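You operate a simulated robot arm through the tools that you are given. There is no shell and no other tool.

You run a simulated robot arm. Do the job below in one go: nothing can be reset, and whatever is moved stays where it is left.

Task
Drain the red-lined bowl, run in cold water, then pour in the foam.
Fine: black plug on the rim till it is empty, then back; blue tap, water in the red line, tap off; the foam from the green-footed jug, jug back. Set down upright: clear jug with a green foot.

The check looks at the end state, three seconds after you hand in, the way a careful person would. Anything else that was tipped, shoved, dropped, spilled or broken makes it a failure.

Robot
A 6-joint arm with a two-finger parallel gripper, fixed in place. Base frame: the origin is at the foot of the arm, x ahead of it, y to its left, z up. Readings come in m, degrees, newtons and seconds.
Its first joint turns from -166.0 to 166.0 degrees. Payload 3.91 kg.
The TCP is the grasp point between the finger pads, 0.03 m short of the fingertips. In the tool frame z runs along the fingers and y along their closing line. The gripper opens to 0.11 m. The fingers are 0.02 m wide and 0.01 m thick; the gripper's body (0.048 by 0.112 m) begins 0.055 m behind the TCP.
Orientation is told as [roll, pitch, yaw] about the base's x, y, z axes, in that order, counted from this pose: with the fingers straight down and closing along the base's y, the tool's x points along the base's -x, its y along +y and its z along -z.

Tools
- The arm moves only by the tool nudge_tool. Its argument "moves" is one flat list of numbers, 7 for each row, row after row: the shift along the base's x, y, z in m, then the turn, a rotation vector about the base's x, y, z in degrees, then the gripper command, from -1 (fully open) to 1 (shut), values between in proportion. In form: [dx, dy, dz, wx, wy, wz, gripper, dx, dy, dz, wx, wy, wz, gripper, ...]. A call has 1 to 20 rows; each row is the pose to reach, as a shift and turn from the pose commanded when the call began. Each row takes 0.2 s and may step no farther than 0.05 m and 8.6 degrees from the row before; otherwise, or with a gripper value out of range, the whole call is refused. Where a pose cannot be reached the arm comes as near as it can. A force on the tool above 40 N (or 10 N above the force at the start of the call, whichever is more), or a blocked arm, ends the call early, and 0.2 s more pass. The fingers move at their own pace (about 0.108 m/s each) and stop on an object; they squeeze with about 28 N. The grip force told is the motor's: it shows also when the fingers shut on nothing. Time passes only in rows, and 0.2 s behind the last, so rows that repeat a pose let the fingers close. The reply holds the time, the measured pose of the TCP, the force on the tool along the base axes, the opening and the grip force, in the units named above and with some noise, with the torque about the TCP (base axes, N m) and any sound that the robot's microphone picked up.
- Cameras (640 x 400 px; columns grow to the right, rows downward): "scene" is fixed at [0.0495, 0.4996, 1.455]; the picture's right is [-0.64, -0.76, 0.00], its down [-0.28, 0.23, -0.93] and it looks along [0.71, -0.60, -0.36] (base axes); focal length 309 px, centre (320, 200). "wrist" rides on the gripper at [0.072, 0.017, -0.103] in the tool frame; the picture's right is [-0.23, 0.97, 0.00], its down [-0.76, -0.18, -0.62] and it looks along [-0.61, -0.14, 0.78] (tool axes); focal length 222 px, centre (320, 200). There is no depth. A picture from a camera that has moved, and an enlarged one, comes with that camera's place and axes in the base frame and with its lens.
- grab_frame(camera): a new picture of that camera. It takes no simulated time.
- inspect(camera, box): a new picture of the part [left, top, right, bottom] of that camera's present view, enlarged. It takes no simulated time.
- job_done(): hands the job in; it is judged then, once.

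Places have to be worked out from the pictures, the camera data and where the tool is seen. Open the gripper and draw the arm clear of the work before you hand the job in, unless the task says otherwise.

The tools are called by a JSON object that holds its "op" and its "data". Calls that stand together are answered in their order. nudge_tool: Moves the arm, as the interface text tells. Its arguments: {"type":"object","properties":{"moves":{"type":"array"}},"required":["moves"]} The other tools are called the same way: grab_frame (camera) takes a picture; inspect (camera, box) takes an enlarged picture of a part of a camera's view; job_done () hands the job in.

At the start:

```text
clock: 0.0
tcp_pos: [0.4818, -0.3452, 1.2379]
tool_rot: [0.0, 0.1, 0.1]
wrist_force: [0.1, -0.4, 0.3]
ft_torque: [0.02, 0.02, 0.01]
grip_width: 0.1102
grip_force: 0.0
```

scene: 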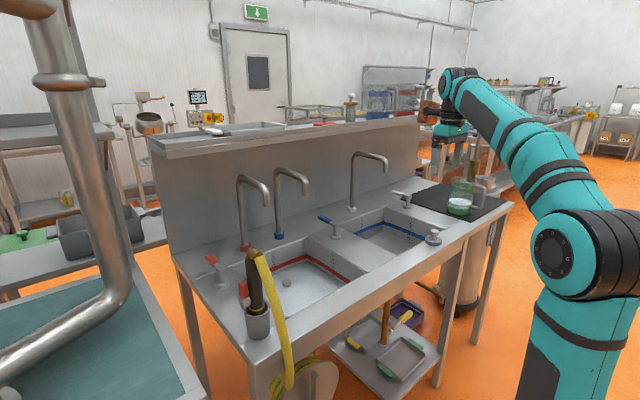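
wrist: 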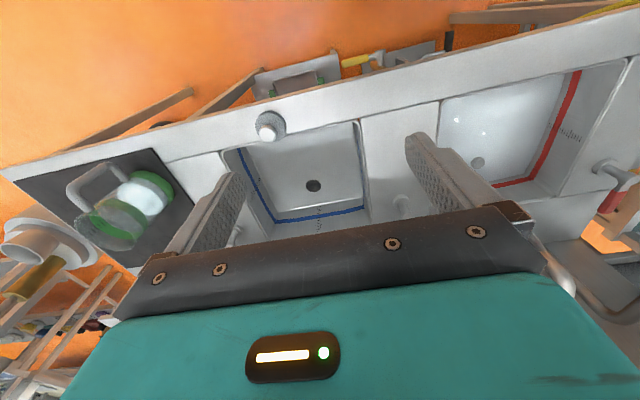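

The scene shows a two-bowl sink: a red-lined bowl (left in the scene view) that seems full, a blue-lined bowl, several taps and a jug with a green foot on a black mat. I look closer before moving anything.

{"op": "inspect", "data": {"camera": "scene", "box": [180, 220, 360, 340]}}

{"op": "inspect", "data": {"camera": "scene", "box": [310, 140, 520, 270]}}

{"op": "inspect", "data": {"camera": "wrist", "box": [380, 40, 640, 240]}}

{"op": "inspect", "data": {"camera": "wrist", "box": [40, 90, 380, 290]}}

```text
3.33 times, centred on (270, 280) of scene
camera zoom: at [0.0495, 0.4996, 1.455], right [-0.64, -0.76, 0.0], down [-0.28, 0.23, -0.93], along [0.71, -0.6, -0.36], focal length 1029 px, centre (487, -67)
```

zoom: 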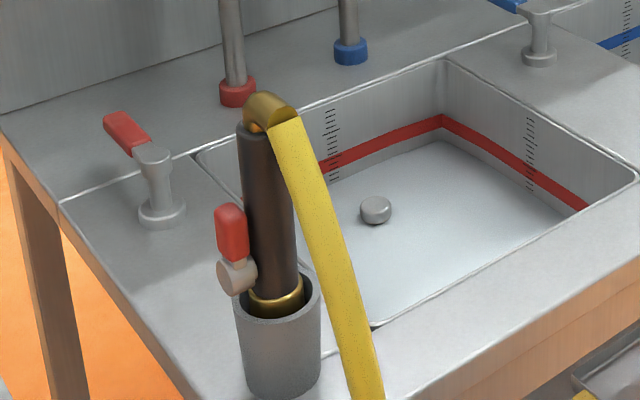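

```text
3.05 times, centred on (415, 205) of scene
camera zoom: at [0.0495, 0.4996, 1.455], right [-0.64, -0.76, 0.0], down [-0.28, 0.23, -0.93], along [0.71, -0.6, -0.36], focal length 940 px, centre (30, 185)
```

zoom: 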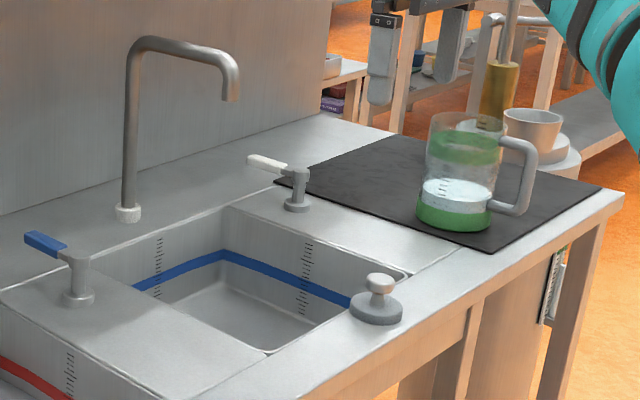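

```text
2.00 times, centred on (510, 140) of wrist
camera zoom: at [0.4101, -0.3266, 1.3413], right [0.23, 0.97, 0.0], down [0.76, -0.18, 0.62], along [0.61, -0.14, -0.78], focal length 444 px, centre (-60, 320)
```

zoom: 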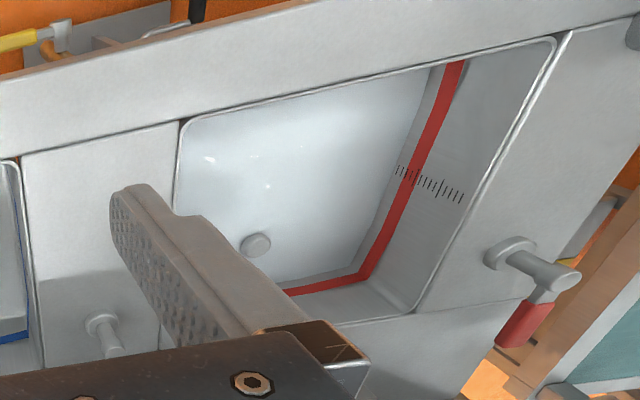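

```text
1.88 times, centred on (210, 190) of wrist
camera zoom: at [0.4101, -0.3266, 1.3413], right [0.23, 0.97, 0.0], down [0.76, -0.18, 0.62], along [0.61, -0.14, -0.78], focal length 418 px, centre (527, 219)
```

zoom: 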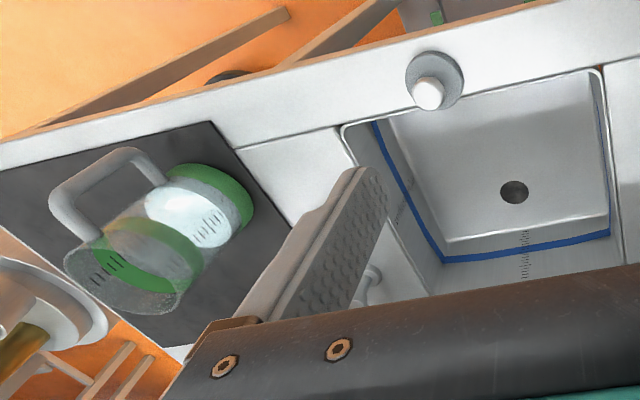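

Triangulating between both cameras puts the deck at z ≈ 0.90, the red bowl at x 0.575–0.88, y −0.13–0.18, its plug near (0.80, 0.02, 0.81), and the blue lever post near (0.80, −0.21). I move the wrist camera over the red bowl, high and clear, to look closer.

{"op": "nudge_tool", "data": {"moves": [0.0025, 0.0456, -0.01125, 0, 0, 0, -1, 0.005, 0.0912, -0.0225, 0, 0, 0, -1, 0.0075, 0.1368, -0.03375, 0, 0, 0, -1, 0.01, 0.1824, -0.045, 0, 0, 0, -1, 0.0125, 0.228, -0.05625, 0, 0, 0, -1, 0.015, 0.2736, -0.0675, 0, 0, 0, -1, 0.0175, 0.3192, -0.07875, 0, 0, 0, -1, 0.02, 0.365, -0.09, 0, 0, 0, -1]}}

```text
clock: 1.8
tcp_pos: [0.5009, 0.0217, 1.1465]
tool_rot: [-0.1, 0.0, -0.1]
wrist_force: [-0.1, -0.9, -0.2]
ft_torque: [-0.01, -0.03, -0.03]
grip_width: 0.1099
grip_force: 0.2
```

The arm is now in front of the red bowl at about 1.15 m height. I take pictures from both cameras.

{"op": "grab_frame", "data": {"camera": "wrist"}}

{"op": "grab_frame", "data": {"camera": "scene"}}

{"op": "inspect", "data": {"camera": "wrist", "box": [200, 60, 440, 260]}}

```text
taken
camera wrist: at [0.4294, 0.0389, 1.25], right [0.23, 0.97, 0.0], down [0.76, -0.18, 0.62], along [0.61, -0.14, -0.78], focal length 222 px, centre (320, 200)
```

wrist: 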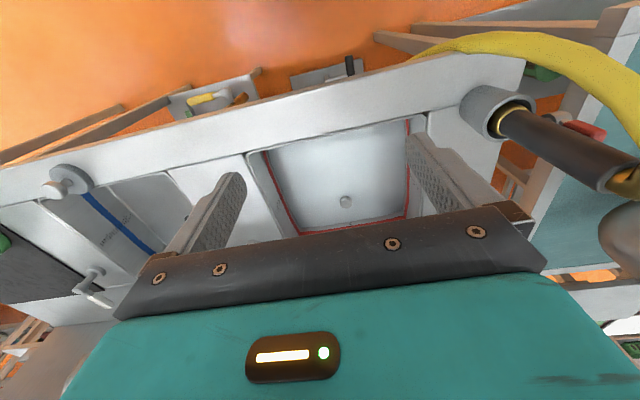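

```text
taken
```

scene: 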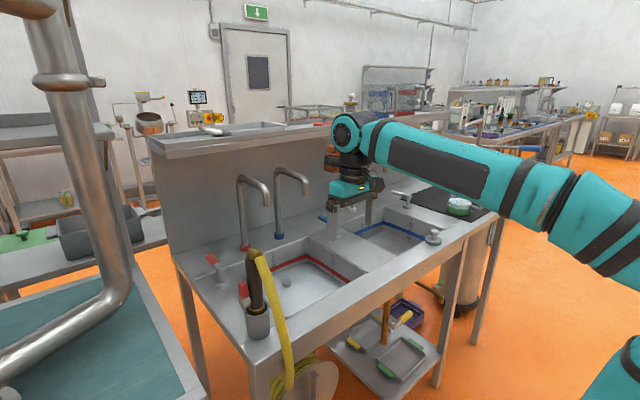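

```text
2.00 times, centred on (320, 160) of wrist
camera zoom: at [0.4294, 0.0389, 1.25], right [0.23, 0.97, 0.0], down [0.76, -0.18, 0.62], along [0.61, -0.14, -0.78], focal length 444 px, centre (320, 280)
```

zoom: 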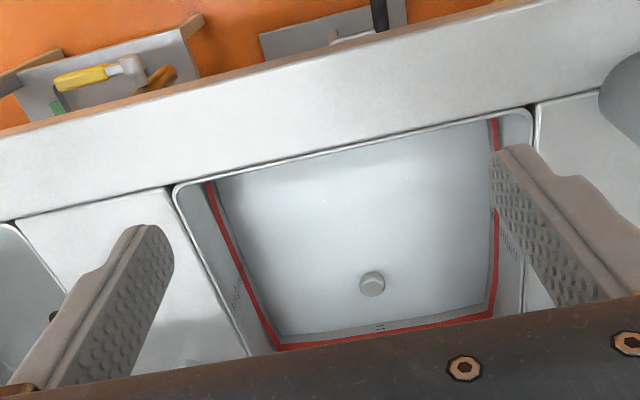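

The plug's knob shows in the red bowl and another plug sits on the rim by the blue bowl. I zoom in on both to settle which is the black one.

{"op": "inspect", "data": {"camera": "wrist", "box": [310, 170, 390, 235]}}

{"op": "inspect", "data": {"camera": "wrist", "box": [30, 150, 130, 310]}}

{"op": "inspect", "data": {"camera": "scene", "box": [265, 250, 345, 300]}}

{"op": "inspect", "data": {"camera": "scene", "box": [400, 180, 500, 250]}}

```text
6.15 times, centred on (350, 202) of wrist
camera zoom: at [0.4294, 0.0389, 1.25], right [0.23, 0.97, 0.0], down [0.76, -0.18, 0.62], along [0.61, -0.14, -0.78], focal length 1367 px, centre (135, 185)
```

zoom: 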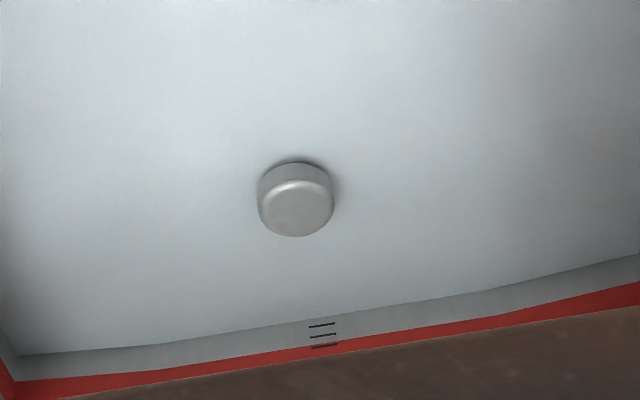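

```text
2.50 times, centred on (80, 230) of wrist
camera zoom: at [0.4294, 0.0389, 1.25], right [0.23, 0.97, 0.0], down [0.76, -0.18, 0.62], along [0.61, -0.14, -0.78], focal length 555 px, centre (920, 125)
```

zoom: 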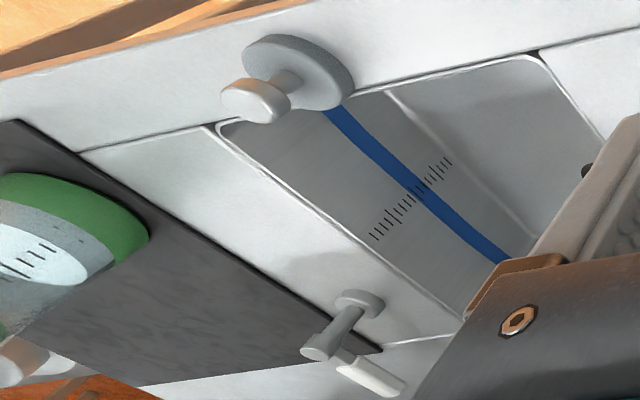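

```text
8.00 times, centred on (305, 275) of scene
camera zoom: at [0.0495, 0.4996, 1.455], right [-0.64, -0.76, 0.0], down [-0.28, 0.23, -0.93], along [0.71, -0.6, -0.36], focal length 2469 px, centre (440, -400)
```

zoom: 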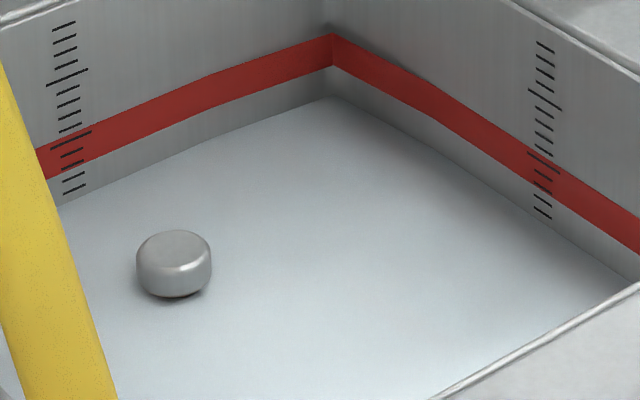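

```text
5.71 times, centred on (450, 215) of scene
camera zoom: at [0.0495, 0.4996, 1.455], right [-0.64, -0.76, 0.0], down [-0.28, 0.23, -0.93], along [0.71, -0.6, -0.36], focal length 1764 px, centre (-423, 114)
```

zoom: 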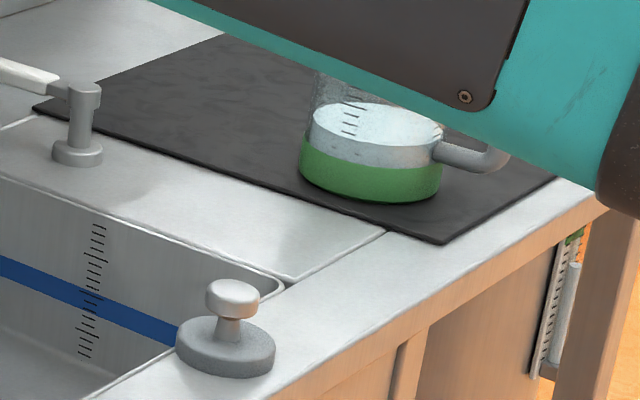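

The red bowl's plug is a mushroom shape: its knob stands just out of the water and its disc is hidden in the old water, so that is the one to lift. The spouts hang at about x 0.78, z 1.12 on both sides of it, so I tilt the tool 30° to come in from the front, and stop short above the knob to check.

{"op": "nudge_tool", "data": {"moves": [0.0294, 0, -0.0275, 0, -3.75, 0, -1, 0.0588, 0, -0.055, 0, -7.5, 0, -1, 0.0882, 0, -0.0825, 0, -11.25, 0, -1, 0.1176, 0, -0.11, 0, -15, 0, -1, 0.147, 0, -0.1375, 0, -18.75, 0, -1, 0.1764, 0, -0.165, 0, -22.5, 0, -1, 0.2058, 0, -0.1925, 0, -26.25, 0, -1, 0.2352, 0, -0.22, 0, -30, 0, -1]}}

```text
clock: 3.5
tcp_pos: [0.7062, 0.0216, 0.9565]
tool_rot: [-0.1, -26.7, -0.2]
wrist_force: [-42.5, 10.4, -13.1]
ft_torque: [-0.93, -6.43, -2.45]
grip_width: 0.11
grip_force: 0.0
stopped in row 8: the force on the tool passed its limit at 84 N (the readings are from after the stop); the commanded pose is now the measured one
```

The tool hit something (84 N, pushing back along −x). I look before moving any further.

{"op": "grab_frame", "data": {"camera": "scene"}}

{"op": "grab_frame", "data": {"camera": "wrist"}}

{"op": "inspect", "data": {"camera": "scene", "box": [210, 140, 410, 290]}}

```text
taken
```

scene: 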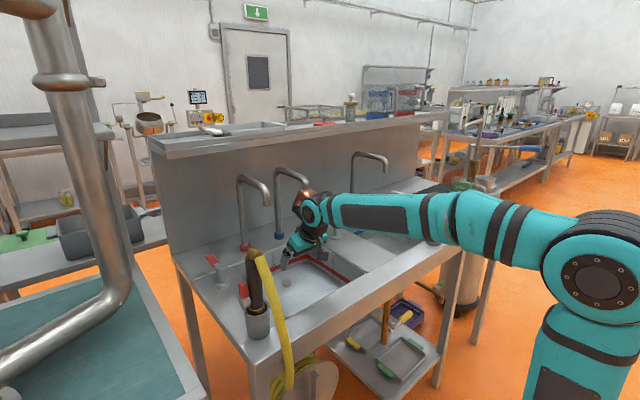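

```text
taken
camera wrist: at [0.5951, 0.0402, 1.0167], right [0.2, 0.97, 0.1], down [0.4, -0.18, 0.9], along [0.89, -0.14, -0.43], focal length 222 px, centre (320, 200)
```

wrist: 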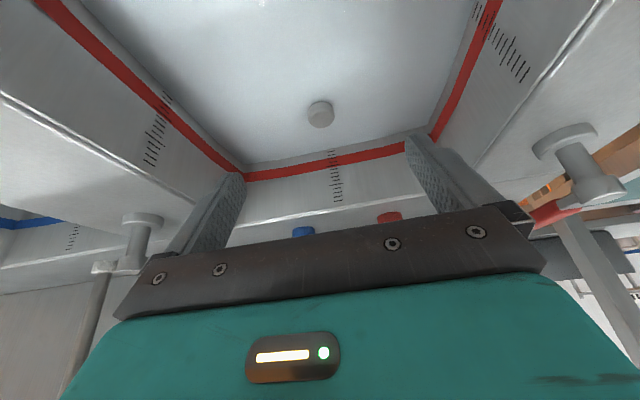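

```text
2.67 times, centred on (310, 215) of scene
camera zoom: at [0.0495, 0.4996, 1.455], right [-0.64, -0.76, 0.0], down [-0.28, 0.23, -0.93], along [0.71, -0.6, -0.36], focal length 823 px, centre (347, 160)
```

zoom: 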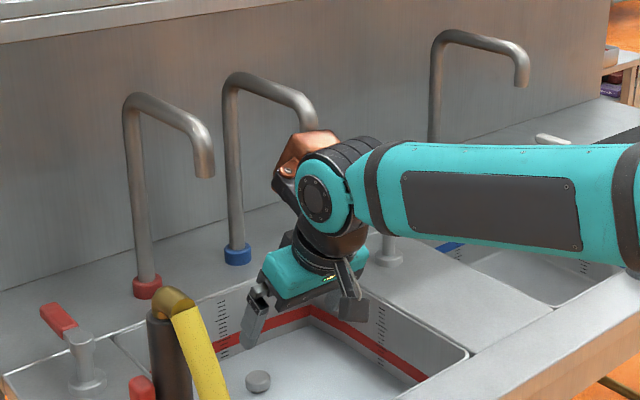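

The wrist's copper-coloured joint, which juts out ahead of the tool axis, touched the blue spout's tip (force line passes near (0.76, −0.05, 1.13)). I zoom in to see the wrist shape and whether the spout is still in place.

{"op": "inspect", "data": {"camera": "scene", "box": [270, 170, 350, 280]}}

{"op": "inspect", "data": {"camera": "wrist", "box": [80, 60, 560, 260]}}

```text
3.64 times, centred on (310, 225) of scene
camera zoom: at [0.0495, 0.4996, 1.455], right [-0.64, -0.76, 0.0], down [-0.28, 0.23, -0.93], along [0.71, -0.6, -0.36], focal length 1122 px, centre (356, 109)
```

zoom: 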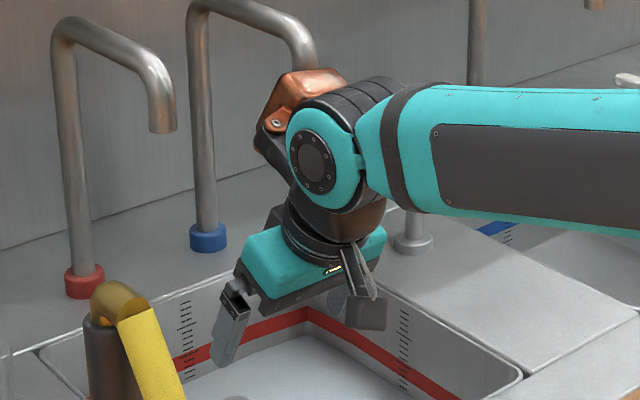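

```text
1.33 times, centred on (320, 160) of wrist
camera zoom: at [0.5951, 0.0402, 1.0167], right [0.2, 0.97, 0.1], down [0.4, -0.18, 0.9], along [0.89, -0.14, -0.43], focal length 296 px, centre (320, 253)
```

zoom: 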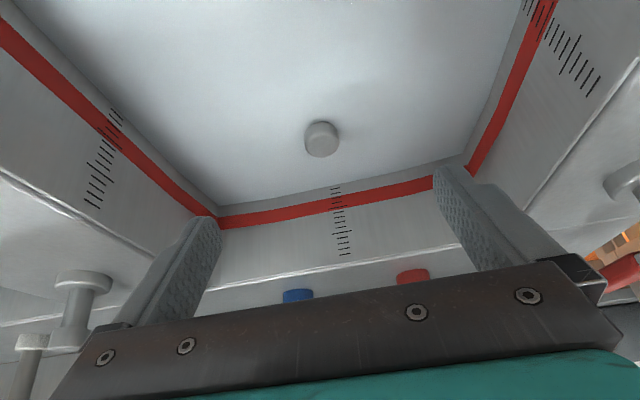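

The spouts look in place. The wrist must pass beneath the spout tips, so I back off in −x, tilt to 35°, and drop low at the front of the bowl before moving forward under them.

{"op": "nudge_tool", "data": {"moves": [-0.03, 0, 0, 0, 0, 0, -1, -0.066, 0, 0, 0, 0, 0, -1, -0.066, 0, 0, 0, -4, 0, -1, -0.062, 0, -0.03, 0, -8.3, 0, -1, -0.05, 0, -0.065, 0, -8.3, 0, -1, -0.046, 0, -0.0865, 0, -8.3, 0, -1]}}

```text
clock: 4.9
tcp_pos: [0.6625, 0.0207, 0.8716]
tool_rot: [0.0, -35.0, -0.2]
wrist_force: [0.2, -0.6, 19.8]
ft_torque: [0.19, 2.44, -0.05]
grip_width: 0.11
grip_force: 0.0
```

The upward 20 N at r ≈ −0.12 m means the wrist camera's housing is resting on the front rim. I lift 2 cm, move forward so it clears the rim, then come down a little and look.

{"op": "nudge_tool", "data": {"moves": [0, 0, 0.022, 0, 0, 0, -1, 0.035, 0, 0.024, 0, 0, 0, -1, 0.07, 0, 0.018, 0, 0, 0, -1, 0.095, 0, -0.004, 0, 0, 0, -1]}}

{"op": "grab_frame", "data": {"camera": "wrist"}}

{"op": "inspect", "data": {"camera": "scene", "box": [210, 140, 410, 290]}}

```text
clock: 5.9
tcp_pos: [0.7556, 0.0203, 0.8652]
tool_rot: [-0.1, -34.9, -0.2]
wrist_force: [-0.9, -0.6, 0.1]
ft_torque: [0.03, 0.0, 0.0]
grip_width: 0.1101
grip_force: 0.0
```

```text
taken
camera wrist: at [0.6373, 0.039, 0.9089], right [0.19, 0.97, 0.13], down [0.27, -0.18, 0.95], along [0.94, -0.14, -0.29], focal length 222 px, centre (320, 200)
```

wrist: 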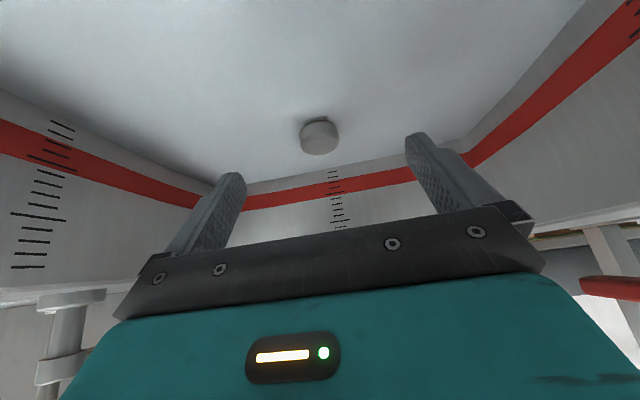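

```text
2.67 times, centred on (310, 215) of scene
camera zoom: at [0.0495, 0.4996, 1.455], right [-0.64, -0.76, 0.0], down [-0.28, 0.23, -0.93], along [0.71, -0.6, -0.36], focal length 823 px, centre (347, 160)
```

zoom: 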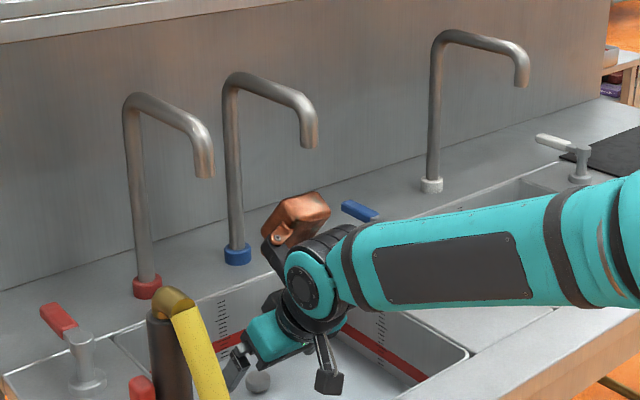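

No contact now and the spouts are untouched; the knob sits at about (0.796, 0.020, 0.809), in line with the fingers. I move in, fingertips straddling the knob, and close.

{"op": "nudge_tool", "data": {"moves": [0.015, 0, -0.02, 0, 0, 0, -1, 0.0315, 0, -0.0405, 0, 0, 0, -1, 0.0315, 0, -0.0405, 0, 0, 0, 0, 0.0315, 0, -0.0405, 0, 0, 0, 1, 0.0315, 0, -0.0405, 0, 0, 0, 1, 0.0315, 0, -0.0405, 0, 0, 0, 1]}}

{"op": "grab_frame", "data": {"camera": "wrist"}}

```text
clock: 7.3
tcp_pos: [0.7881, 0.0212, 0.8257]
tool_rot: [0.1, -34.9, -0.1]
wrist_force: [-0.8, -0.8, 0.6]
ft_torque: [-0.05, -0.01, 0.01]
grip_width: 0.0302
grip_force: 27.6
```

```text
taken
camera wrist: at [0.6697, 0.0391, 0.8686], right [0.19, 0.97, 0.13], down [0.27, -0.18, 0.95], along [0.94, -0.14, -0.29], focal length 222 px, centre (320, 200)
```

wrist: 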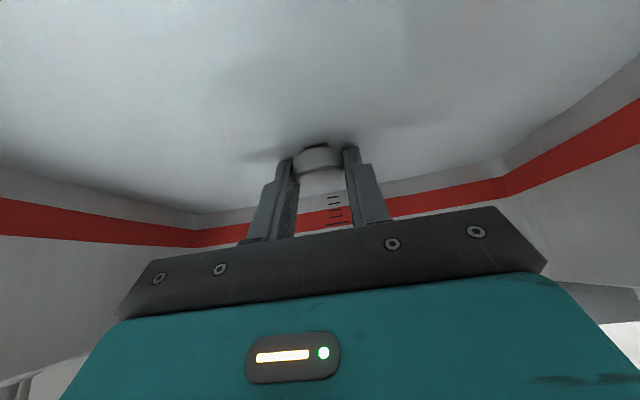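

The knob is gripped (30 mm, 27.6 N). I lift gently straight up to free the plug and check the force and picture.

{"op": "nudge_tool", "data": {"moves": [0, 0, 0.008, 0, 0, 0, 1, 0, 0, 0.018, 0, 0, 0, 1, 0, 0, 0.035, 0, 0, 0, 1, 0, 0, 0.055, 0, 0, 0, 1]}}

{"op": "grab_frame", "data": {"camera": "wrist"}}

{"op": "inspect", "data": {"camera": "scene", "box": [220, 180, 400, 300]}}

```text
clock: 8.3
tcp_pos: [0.7875, 0.0211, 0.8779]
tool_rot: [0.0, -34.8, -0.1]
wrist_force: [-0.4, -0.1, -1.1]
ft_torque: [-0.03, 0.04, 0.02]
grip_width: 0.0304
grip_force: 28.2
```

```text
taken
camera wrist: at [0.6693, 0.0403, 0.9223], right [0.19, 0.97, 0.13], down [0.27, -0.18, 0.95], along [0.94, -0.14, -0.3], focal length 222 px, centre (320, 200)
```

wrist: 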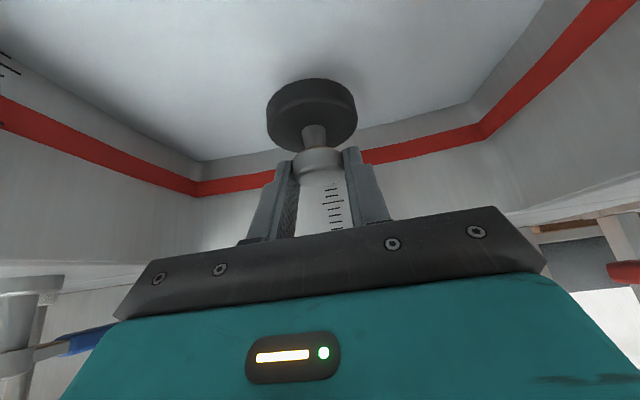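

```text
3.33 times, centred on (310, 240) of scene
camera zoom: at [0.0495, 0.4996, 1.455], right [-0.64, -0.76, 0.0], down [-0.28, 0.23, -0.93], along [0.71, -0.6, -0.36], focal length 1029 px, centre (353, 67)
```

zoom: 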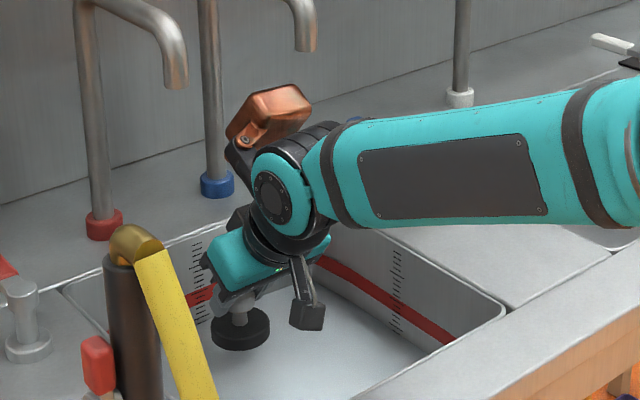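

The disc is black, so it is the right plug, and it hangs straight. I back out beneath the spouts, lift it over the front and hold it above the front rim at about x 0.537, y −0.03.

{"op": "nudge_tool", "data": {"moves": [-0.045, 0, 0.006, 0, 0, 0, 1, -0.09, -0.005, 0.012, 0, 0, 0, 1, -0.1, -0.01, 0.055, 0, 0, 0, 1, -0.11, -0.015, 0.1, 0, 0, 0, 1, -0.155, -0.025, 0.107, 0, 0, 0, 1, -0.2, -0.035, 0.107, 0, 0, 0, 1, -0.245, -0.045, 0.107, 0, 0, 0, 1, -0.2595, -0.05, 0.107, 0, 0, 0, 1]}}

{"op": "grab_frame", "data": {"camera": "scene"}}

{"op": "grab_frame", "data": {"camera": "wrist"}}

{"op": "inspect", "data": {"camera": "scene", "box": [240, 220, 400, 330]}}

```text
clock: 10.1
tcp_pos: [0.5295, -0.0299, 0.9876]
tool_rot: [0.0, -34.7, -0.1]
wrist_force: [0.4, 0.5, -1.0]
ft_torque: [0.01, 0.02, 0.02]
grip_width: 0.0305
grip_force: 28.1
```

```text
taken
```

scene: 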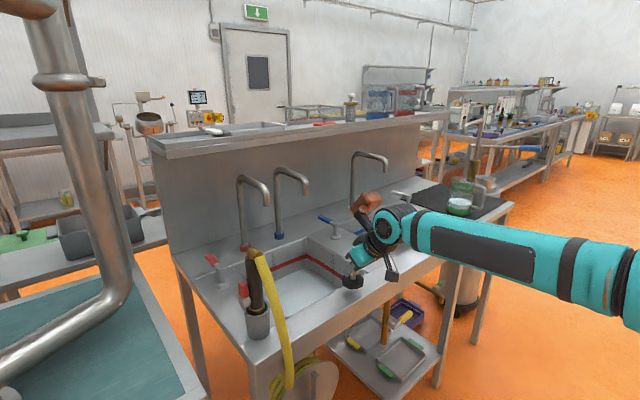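

```text
taken
camera wrist: at [0.4116, -0.0111, 1.0312], right [0.19, 0.97, 0.13], down [0.27, -0.18, 0.95], along [0.94, -0.14, -0.3], focal length 222 px, centre (320, 200)
```

wrist: 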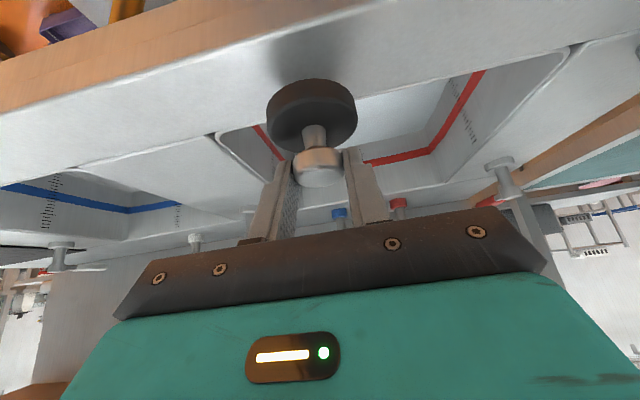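

```text
3.64 times, centred on (320, 275) of scene
camera zoom: at [0.0495, 0.4996, 1.455], right [-0.64, -0.76, 0.0], down [-0.28, 0.23, -0.93], along [0.71, -0.6, -0.36], focal length 1122 px, centre (320, -73)
```

zoom: 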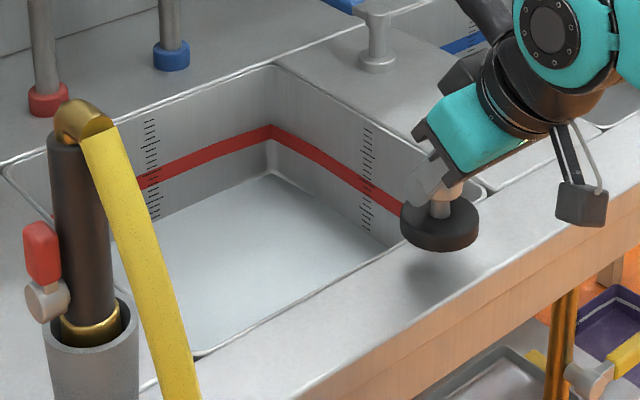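

The bowl is already draining: the level has dropped well below the red line. I lower the plug onto the front rim gently, keeping my grip, while it drains.

{"op": "nudge_tool", "data": {"moves": [0.002, 0, -0.01, 0, 0, 0, 1, 0.004, 0, -0.02, 0, 0, 0, 1, 0.005, 0, -0.024, 0, 0, 0, 1, 0.005, 0, -0.027, 0, 0, 0, 1]}}

{"op": "inspect", "data": {"camera": "scene", "box": [240, 220, 400, 330]}}

```text
clock: 11.1
tcp_pos: [0.5342, -0.0306, 0.9598]
tool_rot: [0.0, -35.0, -0.1]
wrist_force: [1.0, 0.3, -0.9]
ft_torque: [0.02, 0.03, 0.05]
grip_width: 0.0307
grip_force: 28.5
```

```text
3.64 times, centred on (320, 275) of scene
camera zoom: at [0.0495, 0.4996, 1.455], right [-0.64, -0.76, 0.0], down [-0.28, 0.23, -0.93], along [0.71, -0.6, -0.36], focal length 1122 px, centre (320, -73)
```

zoom: 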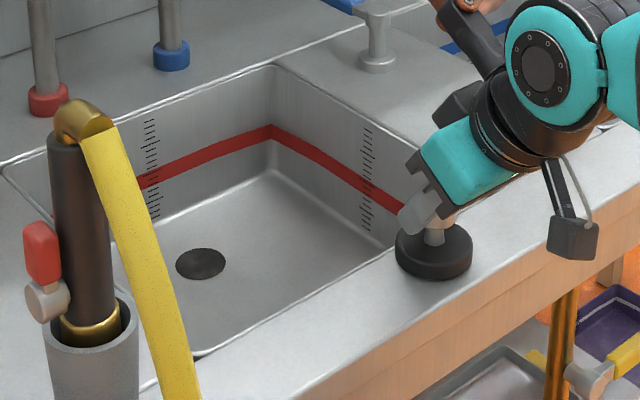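

The bowl already looks empty with the drain hole open. I lower the last millimetres to rest the plug on the rim and let a second pass for any rest of water to run out.

{"op": "nudge_tool", "data": {"moves": [0, 0, -0.003, 0, 0, 0, 1, 0, 0, -0.005, 0, 0, 0, 1, 0, 0, -0.006, 0, 0, 0, 1, 0, 0, -0.006, 0, 0, 0, 1, 0, 0, -0.006, 0, 0, 0, 1, 0, 0, -0.006, 0, 0, 0, 1, 0, 0, -0.006, 0, 0, 0, 1, 0, 0, -0.006, 0, 0, 0, 1]}}

{"op": "inspect", "data": {"camera": "scene", "box": [240, 220, 400, 330]}}

```text
clock: 12.3
tcp_pos: [0.533, -0.0288, 0.9566]
tool_rot: [-0.1, -35.2, -0.1]
wrist_force: [-1.9, -1.6, 3.3]
ft_torque: [0.01, 0.13, 0.04]
grip_width: 0.0305
grip_force: 27.9
stopped in row 6: the force on the tool passed its limit at 42 N (the readings are from after the stop); the commanded pose is now the measured one
```

```text
3.64 times, centred on (320, 275) of scene
camera zoom: at [0.0495, 0.4996, 1.455], right [-0.64, -0.76, 0.0], down [-0.28, 0.23, -0.93], along [0.71, -0.6, -0.36], focal length 1122 px, centre (320, -73)
```

zoom: 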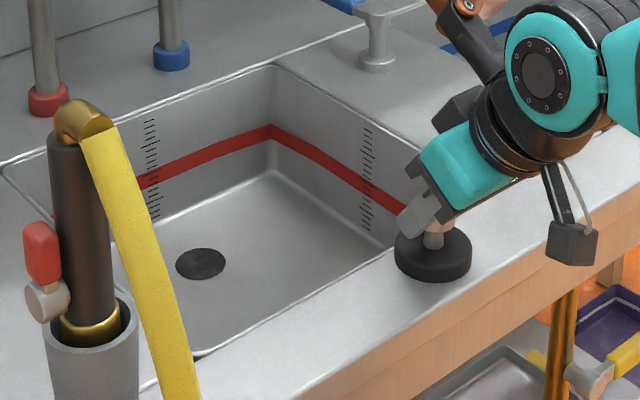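

The plug rests on the rim and the bowl is empty down to the bare drain. I carry the plug back the same way, under the spouts, to just above the drain.

{"op": "nudge_tool", "data": {"moves": [0, 0, 0.004, 0, 0, 0, 1, 0, 0, 0.03, 0, 0, 0, 1, 0.04, 0.008, 0.034, 0, 0, 0, 1, 0.08, 0.015, 0.034, 0, 0, 0, 1, 0.12, 0.022, 0.034, 0, 0, 0, 1, 0.145, 0.03, 0.03, 0, 0.3, 0, 1, 0.155, 0.035, -0.015, 0, 0.3, 0, 1, 0.165, 0.04, -0.06, 0, 0.3, 0, 1, 0.205, 0.047, -0.072, 0, 0.3, 0, 1, 0.235, 0.05, -0.075, 0, 0.3, 0, 1, 0.2551, 0.05, -0.0787, 0, 0.3, 0, 1, 0.2551, 0.05, -0.0787, 0, 0.3, 0, 1]}}

{"op": "grab_frame", "data": {"camera": "wrist"}}

{"op": "inspect", "data": {"camera": "scene", "box": [220, 180, 400, 300]}}

```text
clock: 14.9
tcp_pos: [0.7895, 0.0211, 0.8776]
tool_rot: [-0.1, -34.9, -0.1]
wrist_force: [-0.3, 0.2, -1.1]
ft_torque: [0.03, 0.0, -0.02]
grip_width: 0.0306
grip_force: 27.4
```

```text
taken
camera wrist: at [0.6711, 0.039, 0.9215], right [0.19, 0.97, 0.13], down [0.27, -0.18, 0.95], along [0.94, -0.14, -0.3], focal length 222 px, centre (320, 200)
```

wrist: 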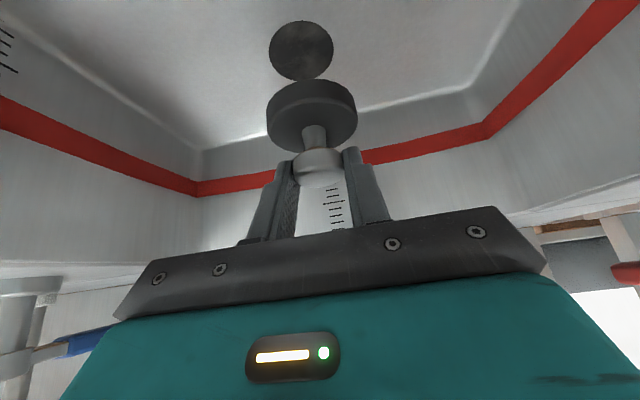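

```text
3.33 times, centred on (310, 240) of scene
camera zoom: at [0.0495, 0.4996, 1.455], right [-0.64, -0.76, 0.0], down [-0.28, 0.23, -0.93], along [0.71, -0.6, -0.36], focal length 1029 px, centre (353, 67)
```

zoom: 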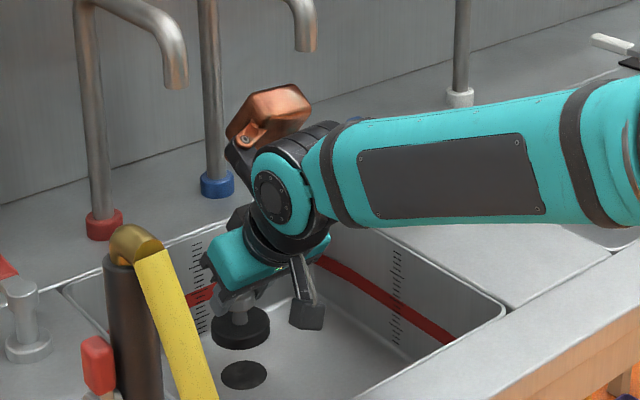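

The drain lies straight below at about (0.794, 0.022), matching where I took the plug from. I lower the plug to the original grip pose slowly.

{"op": "nudge_tool", "data": {"moves": [-0.0005, 0, -0.02, 0, 0, 0, 1, -0.0012, 0, -0.04, 0, 0, 0, 1, -0.0014, 0, -0.047, 0, 0, 0, 1, -0.0014, 0, -0.05, 0, 0, 0, 1, -0.0014, 0, -0.052, 0, 0, 0, 1, -0.0014, 0, -0.053, 0, 0, 0, 1]}}

{"op": "grab_frame", "data": {"camera": "wrist"}}

{"op": "inspect", "data": {"camera": "scene", "box": [240, 220, 360, 310]}}

```text
clock: 16.3
tcp_pos: [0.7867, 0.0214, 0.8241]
tool_rot: [-0.1, -34.9, 0.0]
wrist_force: [0.2, -1.4, 1.8]
ft_torque: [-0.04, -0.1, -0.01]
grip_width: 0.0305
grip_force: 27.5
```

```text
taken
camera wrist: at [0.6698, 0.0395, 0.8683], right [0.19, 0.97, 0.13], down [0.27, -0.18, 0.95], along [0.94, -0.14, -0.29], focal length 222 px, centre (320, 200)
```

wrist: 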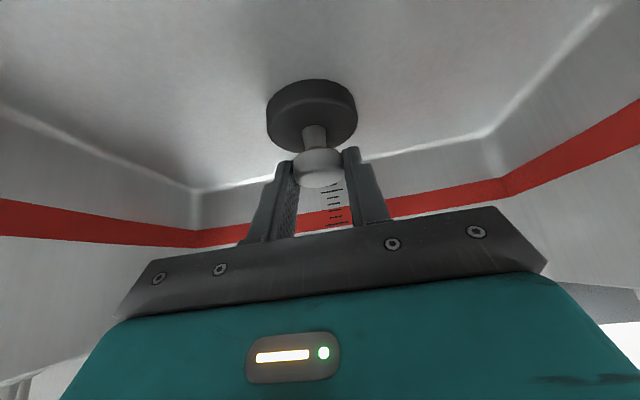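

```text
4.44 times, centred on (300, 265) of scene
camera zoom: at [0.0495, 0.4996, 1.455], right [-0.64, -0.76, 0.0], down [-0.28, 0.23, -0.93], along [0.71, -0.6, -0.36], focal length 1372 px, centre (409, -89)
```

zoom: 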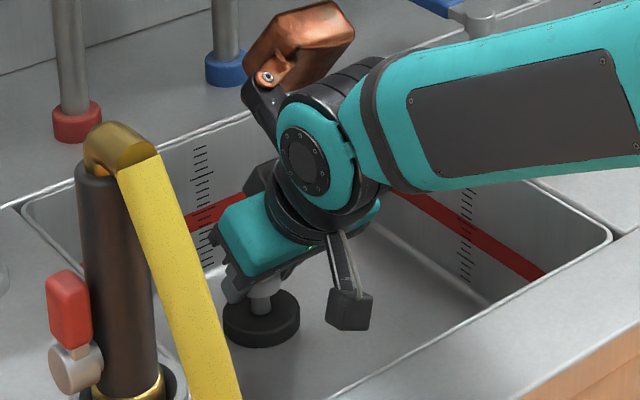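

The plug is back over the drain and just touching (2 N). I press it down a few millimetres to seat it firmly.

{"op": "nudge_tool", "data": {"moves": [0, 0, -0.002, 0, 0, 0, 1, 0, 0, -0.003, 0, 0, 0, 1, 0, 0, -0.004, 0, 0, 0, 1, 0, 0, -0.005, 0, 0, 0, 1]}}

{"op": "inspect", "data": {"camera": "wrist", "box": [240, 60, 400, 220]}}

```text
clock: 17.2
tcp_pos: [0.7881, 0.0205, 0.8239]
tool_rot: [-0.1, -35.2, -0.1]
wrist_force: [-2.9, -0.5, 8.6]
ft_torque: [0.01, 0.04, 0.01]
grip_width: 0.0305
grip_force: 28.3
stopped in row 4: the force on the tool passed its limit at 42 N (the readings are from after the stop); the commanded pose is now the measured one
```

```text
2.50 times, centred on (320, 140) of wrist
camera zoom: at [0.6705, 0.0396, 0.8672], right [0.19, 0.97, 0.13], down [0.26, -0.18, 0.95], along [0.95, -0.14, -0.29], focal length 555 px, centre (320, 350)
```

zoom: 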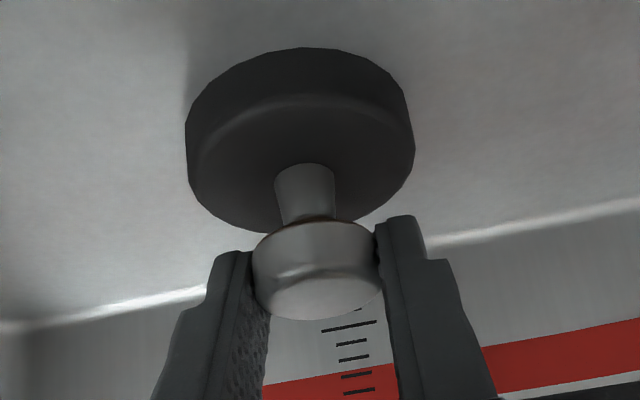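

The plug is pressed flat onto the drain. I open the fingers, keep still, then draw up and back a little to look at it.

{"op": "nudge_tool", "data": {"moves": [0, 0, 0, 0, 0, 0, 0.2, 0, 0, 0, 0, 0, 0, -0.2, 0, 0, 0, 0, 0, 0, -0.4, 0, 0, 0, 0, 0, 0, -0.4, -0.006, 0, 0.02, 0, 0, 0, -0.4, -0.015, 0, 0.045, 0, 0, 0, -0.4, -0.045, 0, 0.058, 0, 0, 0, -0.4, -0.085, 0, 0.068, 0, 0, 0, -0.4]}}

{"op": "grab_frame", "data": {"camera": "wrist"}}

{"op": "inspect", "data": {"camera": "scene", "box": [240, 190, 400, 310]}}

```text
clock: 19.0
tcp_pos: [0.7045, 0.023, 0.8879]
tool_rot: [0.0, -35.1, -0.2]
wrist_force: [0.7, 0.5, -0.6]
ft_torque: [-0.02, 0.01, 0.02]
grip_width: 0.0768
grip_force: 0.0
```

```text
taken
camera wrist: at [0.5864, 0.0407, 0.9312], right [0.19, 0.97, 0.13], down [0.27, -0.18, 0.95], along [0.95, -0.14, -0.29], focal length 222 px, centre (320, 200)
```

wrist: 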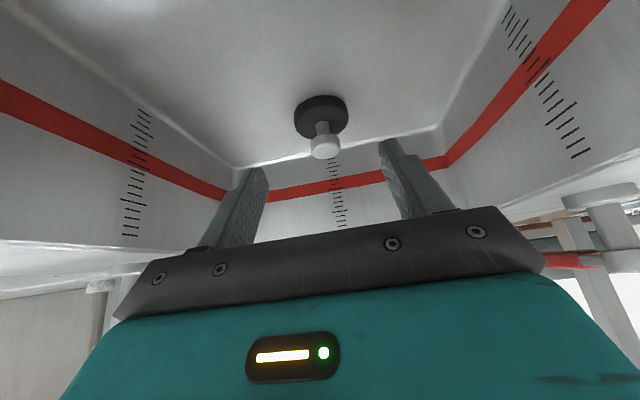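

```text
3.33 times, centred on (320, 250) of scene
camera zoom: at [0.0495, 0.4996, 1.455], right [-0.64, -0.76, 0.0], down [-0.28, 0.23, -0.93], along [0.71, -0.6, -0.36], focal length 1029 px, centre (320, 33)
```

zoom: 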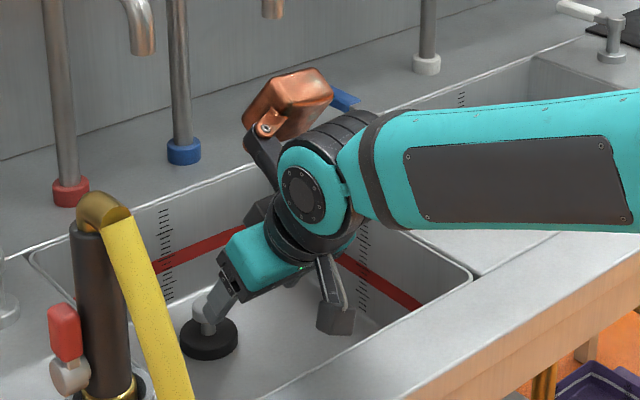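

The black plug sits back on the drain. Next I back out and look at the blue lever between the bowls from the front.

{"op": "nudge_tool", "data": {"moves": [-0.02, 0, 0.045, 0, 0, 0, -0.4, -0.03, 0, 0.09, 0, 0, 0, -0.4, -0.04, 0, 0.125, 0, 0, 0, -0.4, -0.043, -0.045, 0.14, 0, 0, 0, -0.4, -0.0445, -0.09, 0.142, 0, 0, 0, -0.4, -0.0445, -0.135, 0.142, 0, 0, 0, -0.4, -0.0445, -0.18, 0.142, 0, 0, 0, -0.4, -0.0445, -0.225, 0.142, 0, 0, 0, -0.4]}}

{"op": "grab_frame", "data": {"camera": "wrist"}}

{"op": "grab_frame", "data": {"camera": "scene"}}

```text
clock: 20.8
tcp_pos: [0.659, -0.2035, 1.0323]
tool_rot: [0.1, -35.2, 0.0]
wrist_force: [0.2, -0.9, -0.1]
ft_torque: [-0.01, -0.02, 0.02]
grip_width: 0.0771
grip_force: 0.0
```

```text
taken
camera wrist: at [0.5398, -0.186, 1.0751], right [0.19, 0.97, 0.13], down [0.26, -0.18, 0.95], along [0.95, -0.14, -0.29], focal length 222 px, centre (320, 200)
```

wrist: 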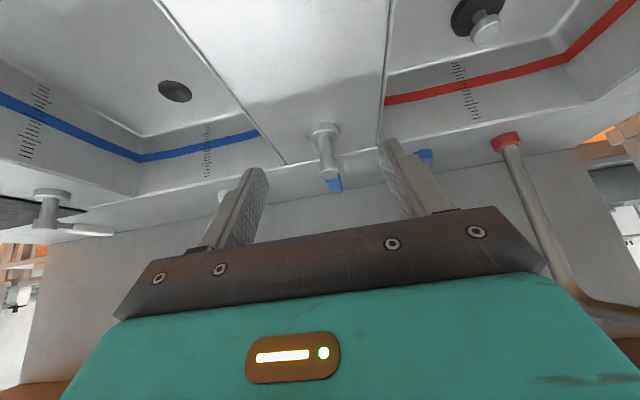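

```text
taken
```

scene: 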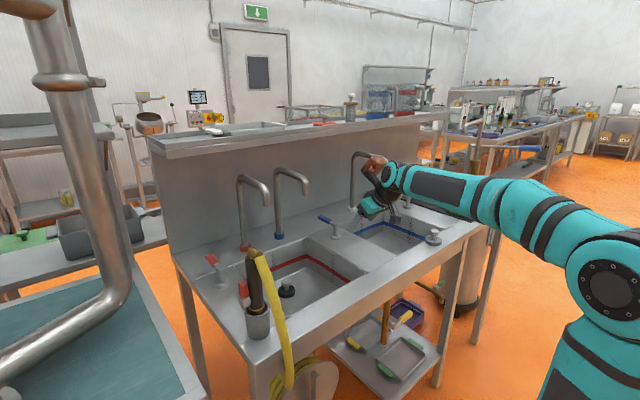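

{"op": "inspect", "data": {"camera": "wrist", "box": [260, 90, 420, 220]}}

{"op": "inspect", "data": {"camera": "scene", "box": [300, 195, 380, 250]}}

{"op": "inspect", "data": {"camera": "scene", "box": [190, 240, 270, 300]}}

{"op": "inspect", "data": {"camera": "scene", "box": [265, 255, 345, 310]}}

```text
3.08 times, centred on (340, 155) of wrist
camera zoom: at [0.5398, -0.186, 1.0751], right [0.19, 0.97, 0.13], down [0.26, -0.18, 0.95], along [0.95, -0.14, -0.29], focal length 684 px, centre (258, 338)
```

zoom: 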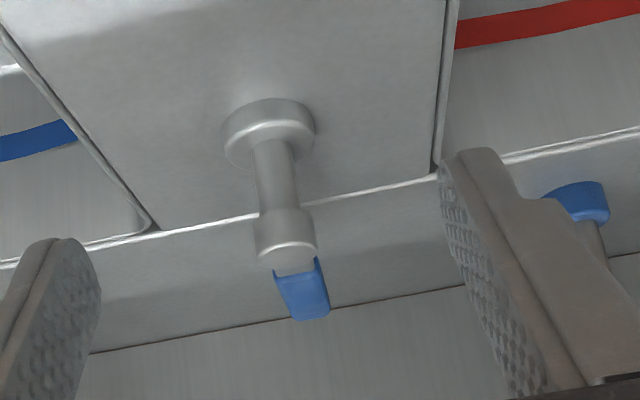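

```text
7.27 times, centred on (340, 222) of scene
camera zoom: at [0.0495, 0.4996, 1.455], right [-0.64, -0.76, 0.0], down [-0.28, 0.23, -0.93], along [0.71, -0.6, -0.36], focal length 2244 px, centre (174, 36)
```

zoom: 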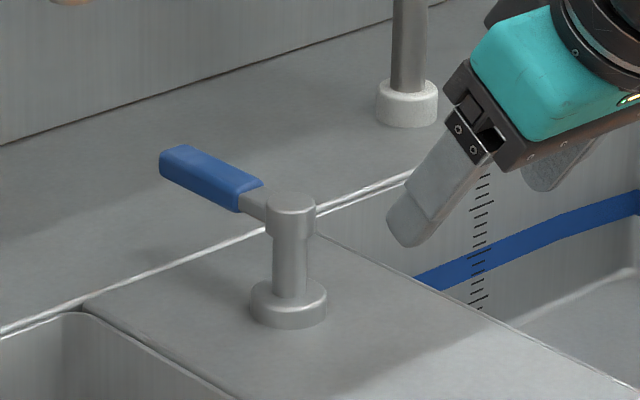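

```text
6.67 times, centred on (230, 270) of scene
camera zoom: at [0.0495, 0.4996, 1.455], right [-0.64, -0.76, 0.0], down [-0.28, 0.23, -0.93], along [0.71, -0.6, -0.36], focal length 2058 px, centre (920, -267)
```

zoom: 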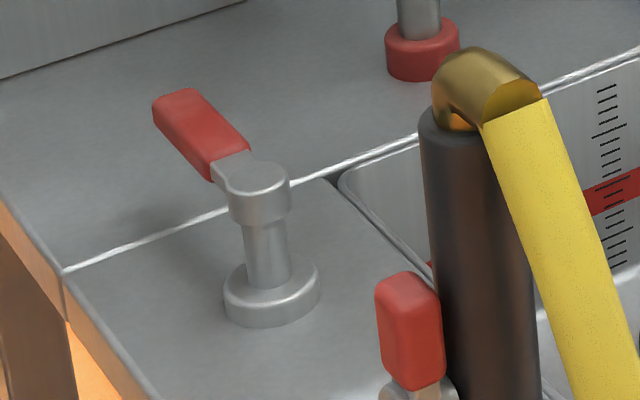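

```text
7.27 times, centred on (305, 282) of scene
camera zoom: at [0.0495, 0.4996, 1.455], right [-0.64, -0.76, 0.0], down [-0.28, 0.23, -0.93], along [0.71, -0.6, -0.36], focal length 2244 px, centre (429, -400)
```

zoom: 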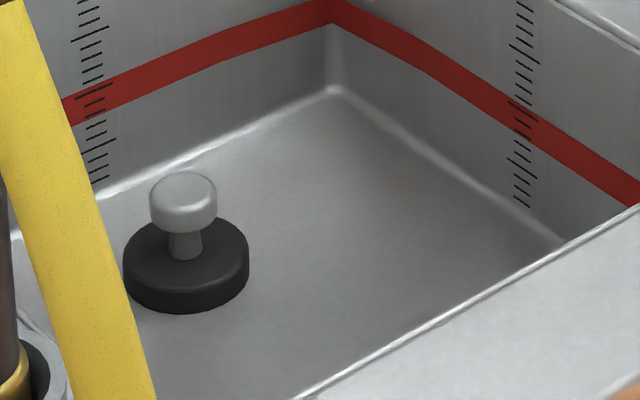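

The lever points straight back: post at about (0.80, −0.21), blue grip to (0.888, −0.208), z ≈ 0.957. The plug covers the drain squarely and the red band spans about z 0.810–0.827. I move above the blue grip with the fingers astride it.

{"op": "nudge_tool", "data": {"moves": [0.04, -0.002, 0.005, 0, 0, 0, -0.4, 0.085, -0.004, 0.005, 0, 0, 0, -0.4, 0.13, -0.0055, 0.005, 0, 0, 0, -0.4, 0.171, -0.0055, -0.002, 0, 0, 0, -0.4]}}

{"op": "grab_frame", "data": {"camera": "wrist"}}

{"op": "inspect", "data": {"camera": "scene", "box": [280, 160, 400, 260]}}

```text
clock: 21.8
tcp_pos: [0.8319, -0.2082, 1.0319]
tool_rot: [-0.1, -35.2, -0.1]
wrist_force: [-1.0, 0.5, 0.6]
ft_torque: [-0.01, 0.01, 0.02]
grip_width: 0.0768
grip_force: 0.1
```

```text
taken
camera wrist: at [0.7122, -0.1898, 1.0751], right [0.19, 0.97, 0.13], down [0.26, -0.18, 0.95], along [0.95, -0.14, -0.29], focal length 222 px, centre (320, 200)
```

wrist: 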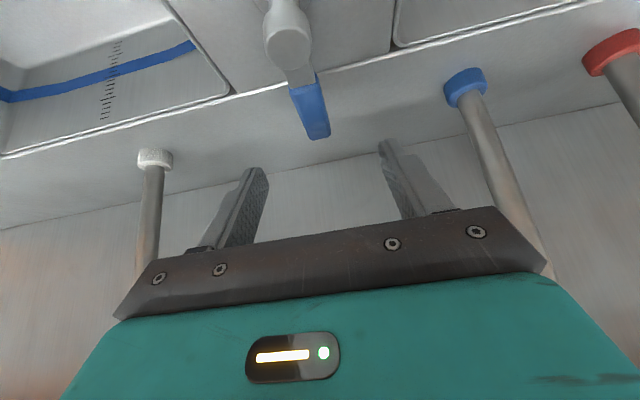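

```text
4.00 times, centred on (340, 210) of scene
camera zoom: at [0.0495, 0.4996, 1.455], right [-0.64, -0.76, 0.0], down [-0.28, 0.23, -0.93], along [0.71, -0.6, -0.36], focal length 1234 px, centre (240, 160)
```

zoom: 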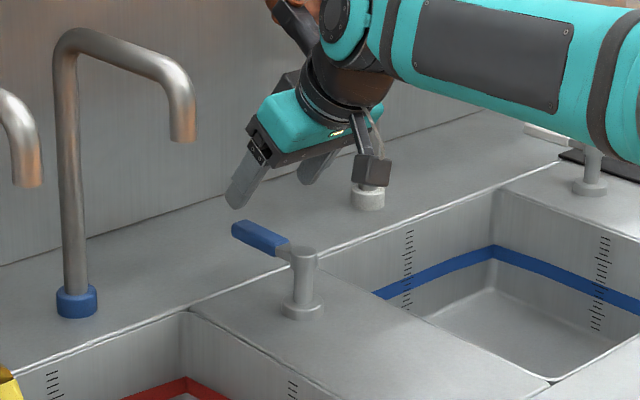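

The lever is centred between the open fingers. I descend to put the fingers astride the blue grip, then narrow them loosely to about 30 mm.

{"op": "nudge_tool", "data": {"moves": [0.015, -0.001, -0.03, 0, 0, 0, -0.4, 0.03, -0.0015, -0.06, 0, 0, 0, -0.4, 0.036, -0.0015, -0.074, 0, 0, 0, -0.4, 0.036, -0.0015, -0.074, 0, 0, 0, 0.2, 0.036, -0.0015, -0.074, 0, 0, 0, 0.45, 0.036, -0.0015, -0.074, 0, 0, 0, 0.45]}}

{"op": "inspect", "data": {"camera": "wrist", "box": [220, 60, 420, 260]}}

{"op": "inspect", "data": {"camera": "scene", "box": [280, 160, 400, 260]}}

```text
clock: 23.2
tcp_pos: [0.8648, -0.2109, 0.958]
tool_rot: [0.0, -35.0, -0.1]
wrist_force: [-0.3, -0.7, -0.3]
ft_torque: [0.01, 0.0, 0.01]
grip_width: 0.0301
grip_force: 0.0
```

```text
2.00 times, centred on (320, 160) of wrist
camera zoom: at [0.7471, -0.1923, 1.0012], right [0.19, 0.97, 0.13], down [0.26, -0.18, 0.95], along [0.95, -0.14, -0.29], focal length 444 px, centre (320, 280)
```

zoom: 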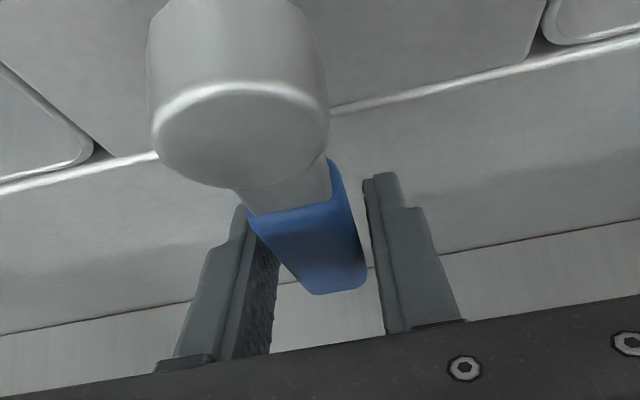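

```text
4.00 times, centred on (340, 210) of scene
camera zoom: at [0.0495, 0.4996, 1.455], right [-0.64, -0.76, 0.0], down [-0.28, 0.23, -0.93], along [0.71, -0.6, -0.36], focal length 1234 px, centre (240, 160)
```

zoom: 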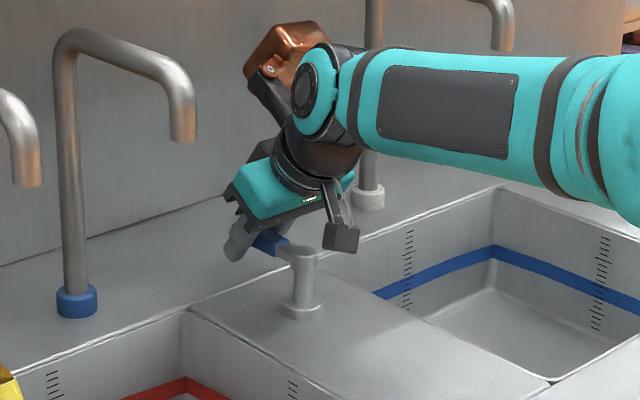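

The fingers are astride the grip with small play. I try turning it clockwise (tip towards −y) about the post by 20° to see which way it opens.

{"op": "nudge_tool", "data": {"moves": [-0.0002, -0.0057, 0, 0, 0, -5, 0.45, -0.001, -0.0113, 0, 0, 0, -10, 0.45, -0.0022, -0.0168, 0, 0, 0, -15, 0.45, -0.0039, -0.0222, 0, 0, 0, -20, 0.45]}}

{"op": "inspect", "data": {"camera": "wrist", "box": [220, 60, 420, 260]}}

{"op": "grab_frame", "data": {"camera": "scene"}}

```text
clock: 24.0
tcp_pos: [0.8636, -0.2194, 0.9575]
tool_rot: [0.0, -34.9, -12.6]
wrist_force: [-11.4, 46.8, 3.1]
ft_torque: [0.62, -0.23, 1.49]
grip_width: 0.0516
grip_force: 21.3
stopped in row 3: the force on the tool passed its limit at 48 N (the readings are from after the stop); the commanded pose is now the measured one
```

```text
2.00 times, centred on (320, 160) of wrist
camera zoom: at [0.752, -0.1771, 1.0013], right [0.39, 0.91, 0.13], down [0.22, -0.23, 0.95], along [0.89, -0.34, -0.29], focal length 444 px, centre (320, 280)
```

zoom: 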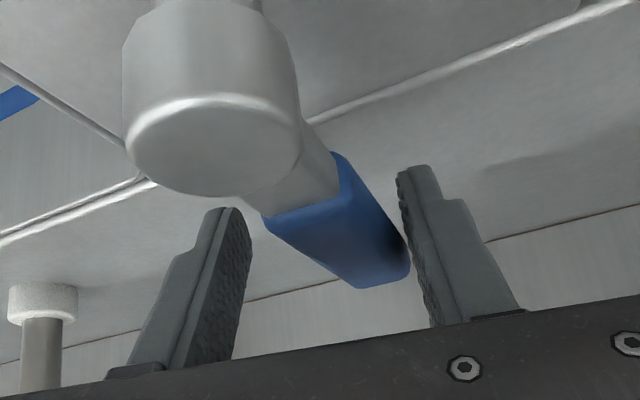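

```text
taken
```

scene: 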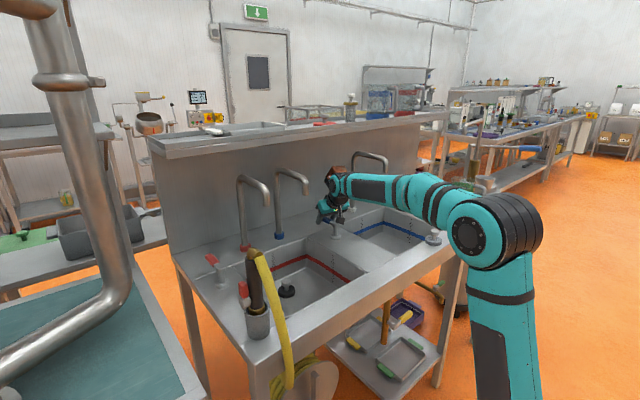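

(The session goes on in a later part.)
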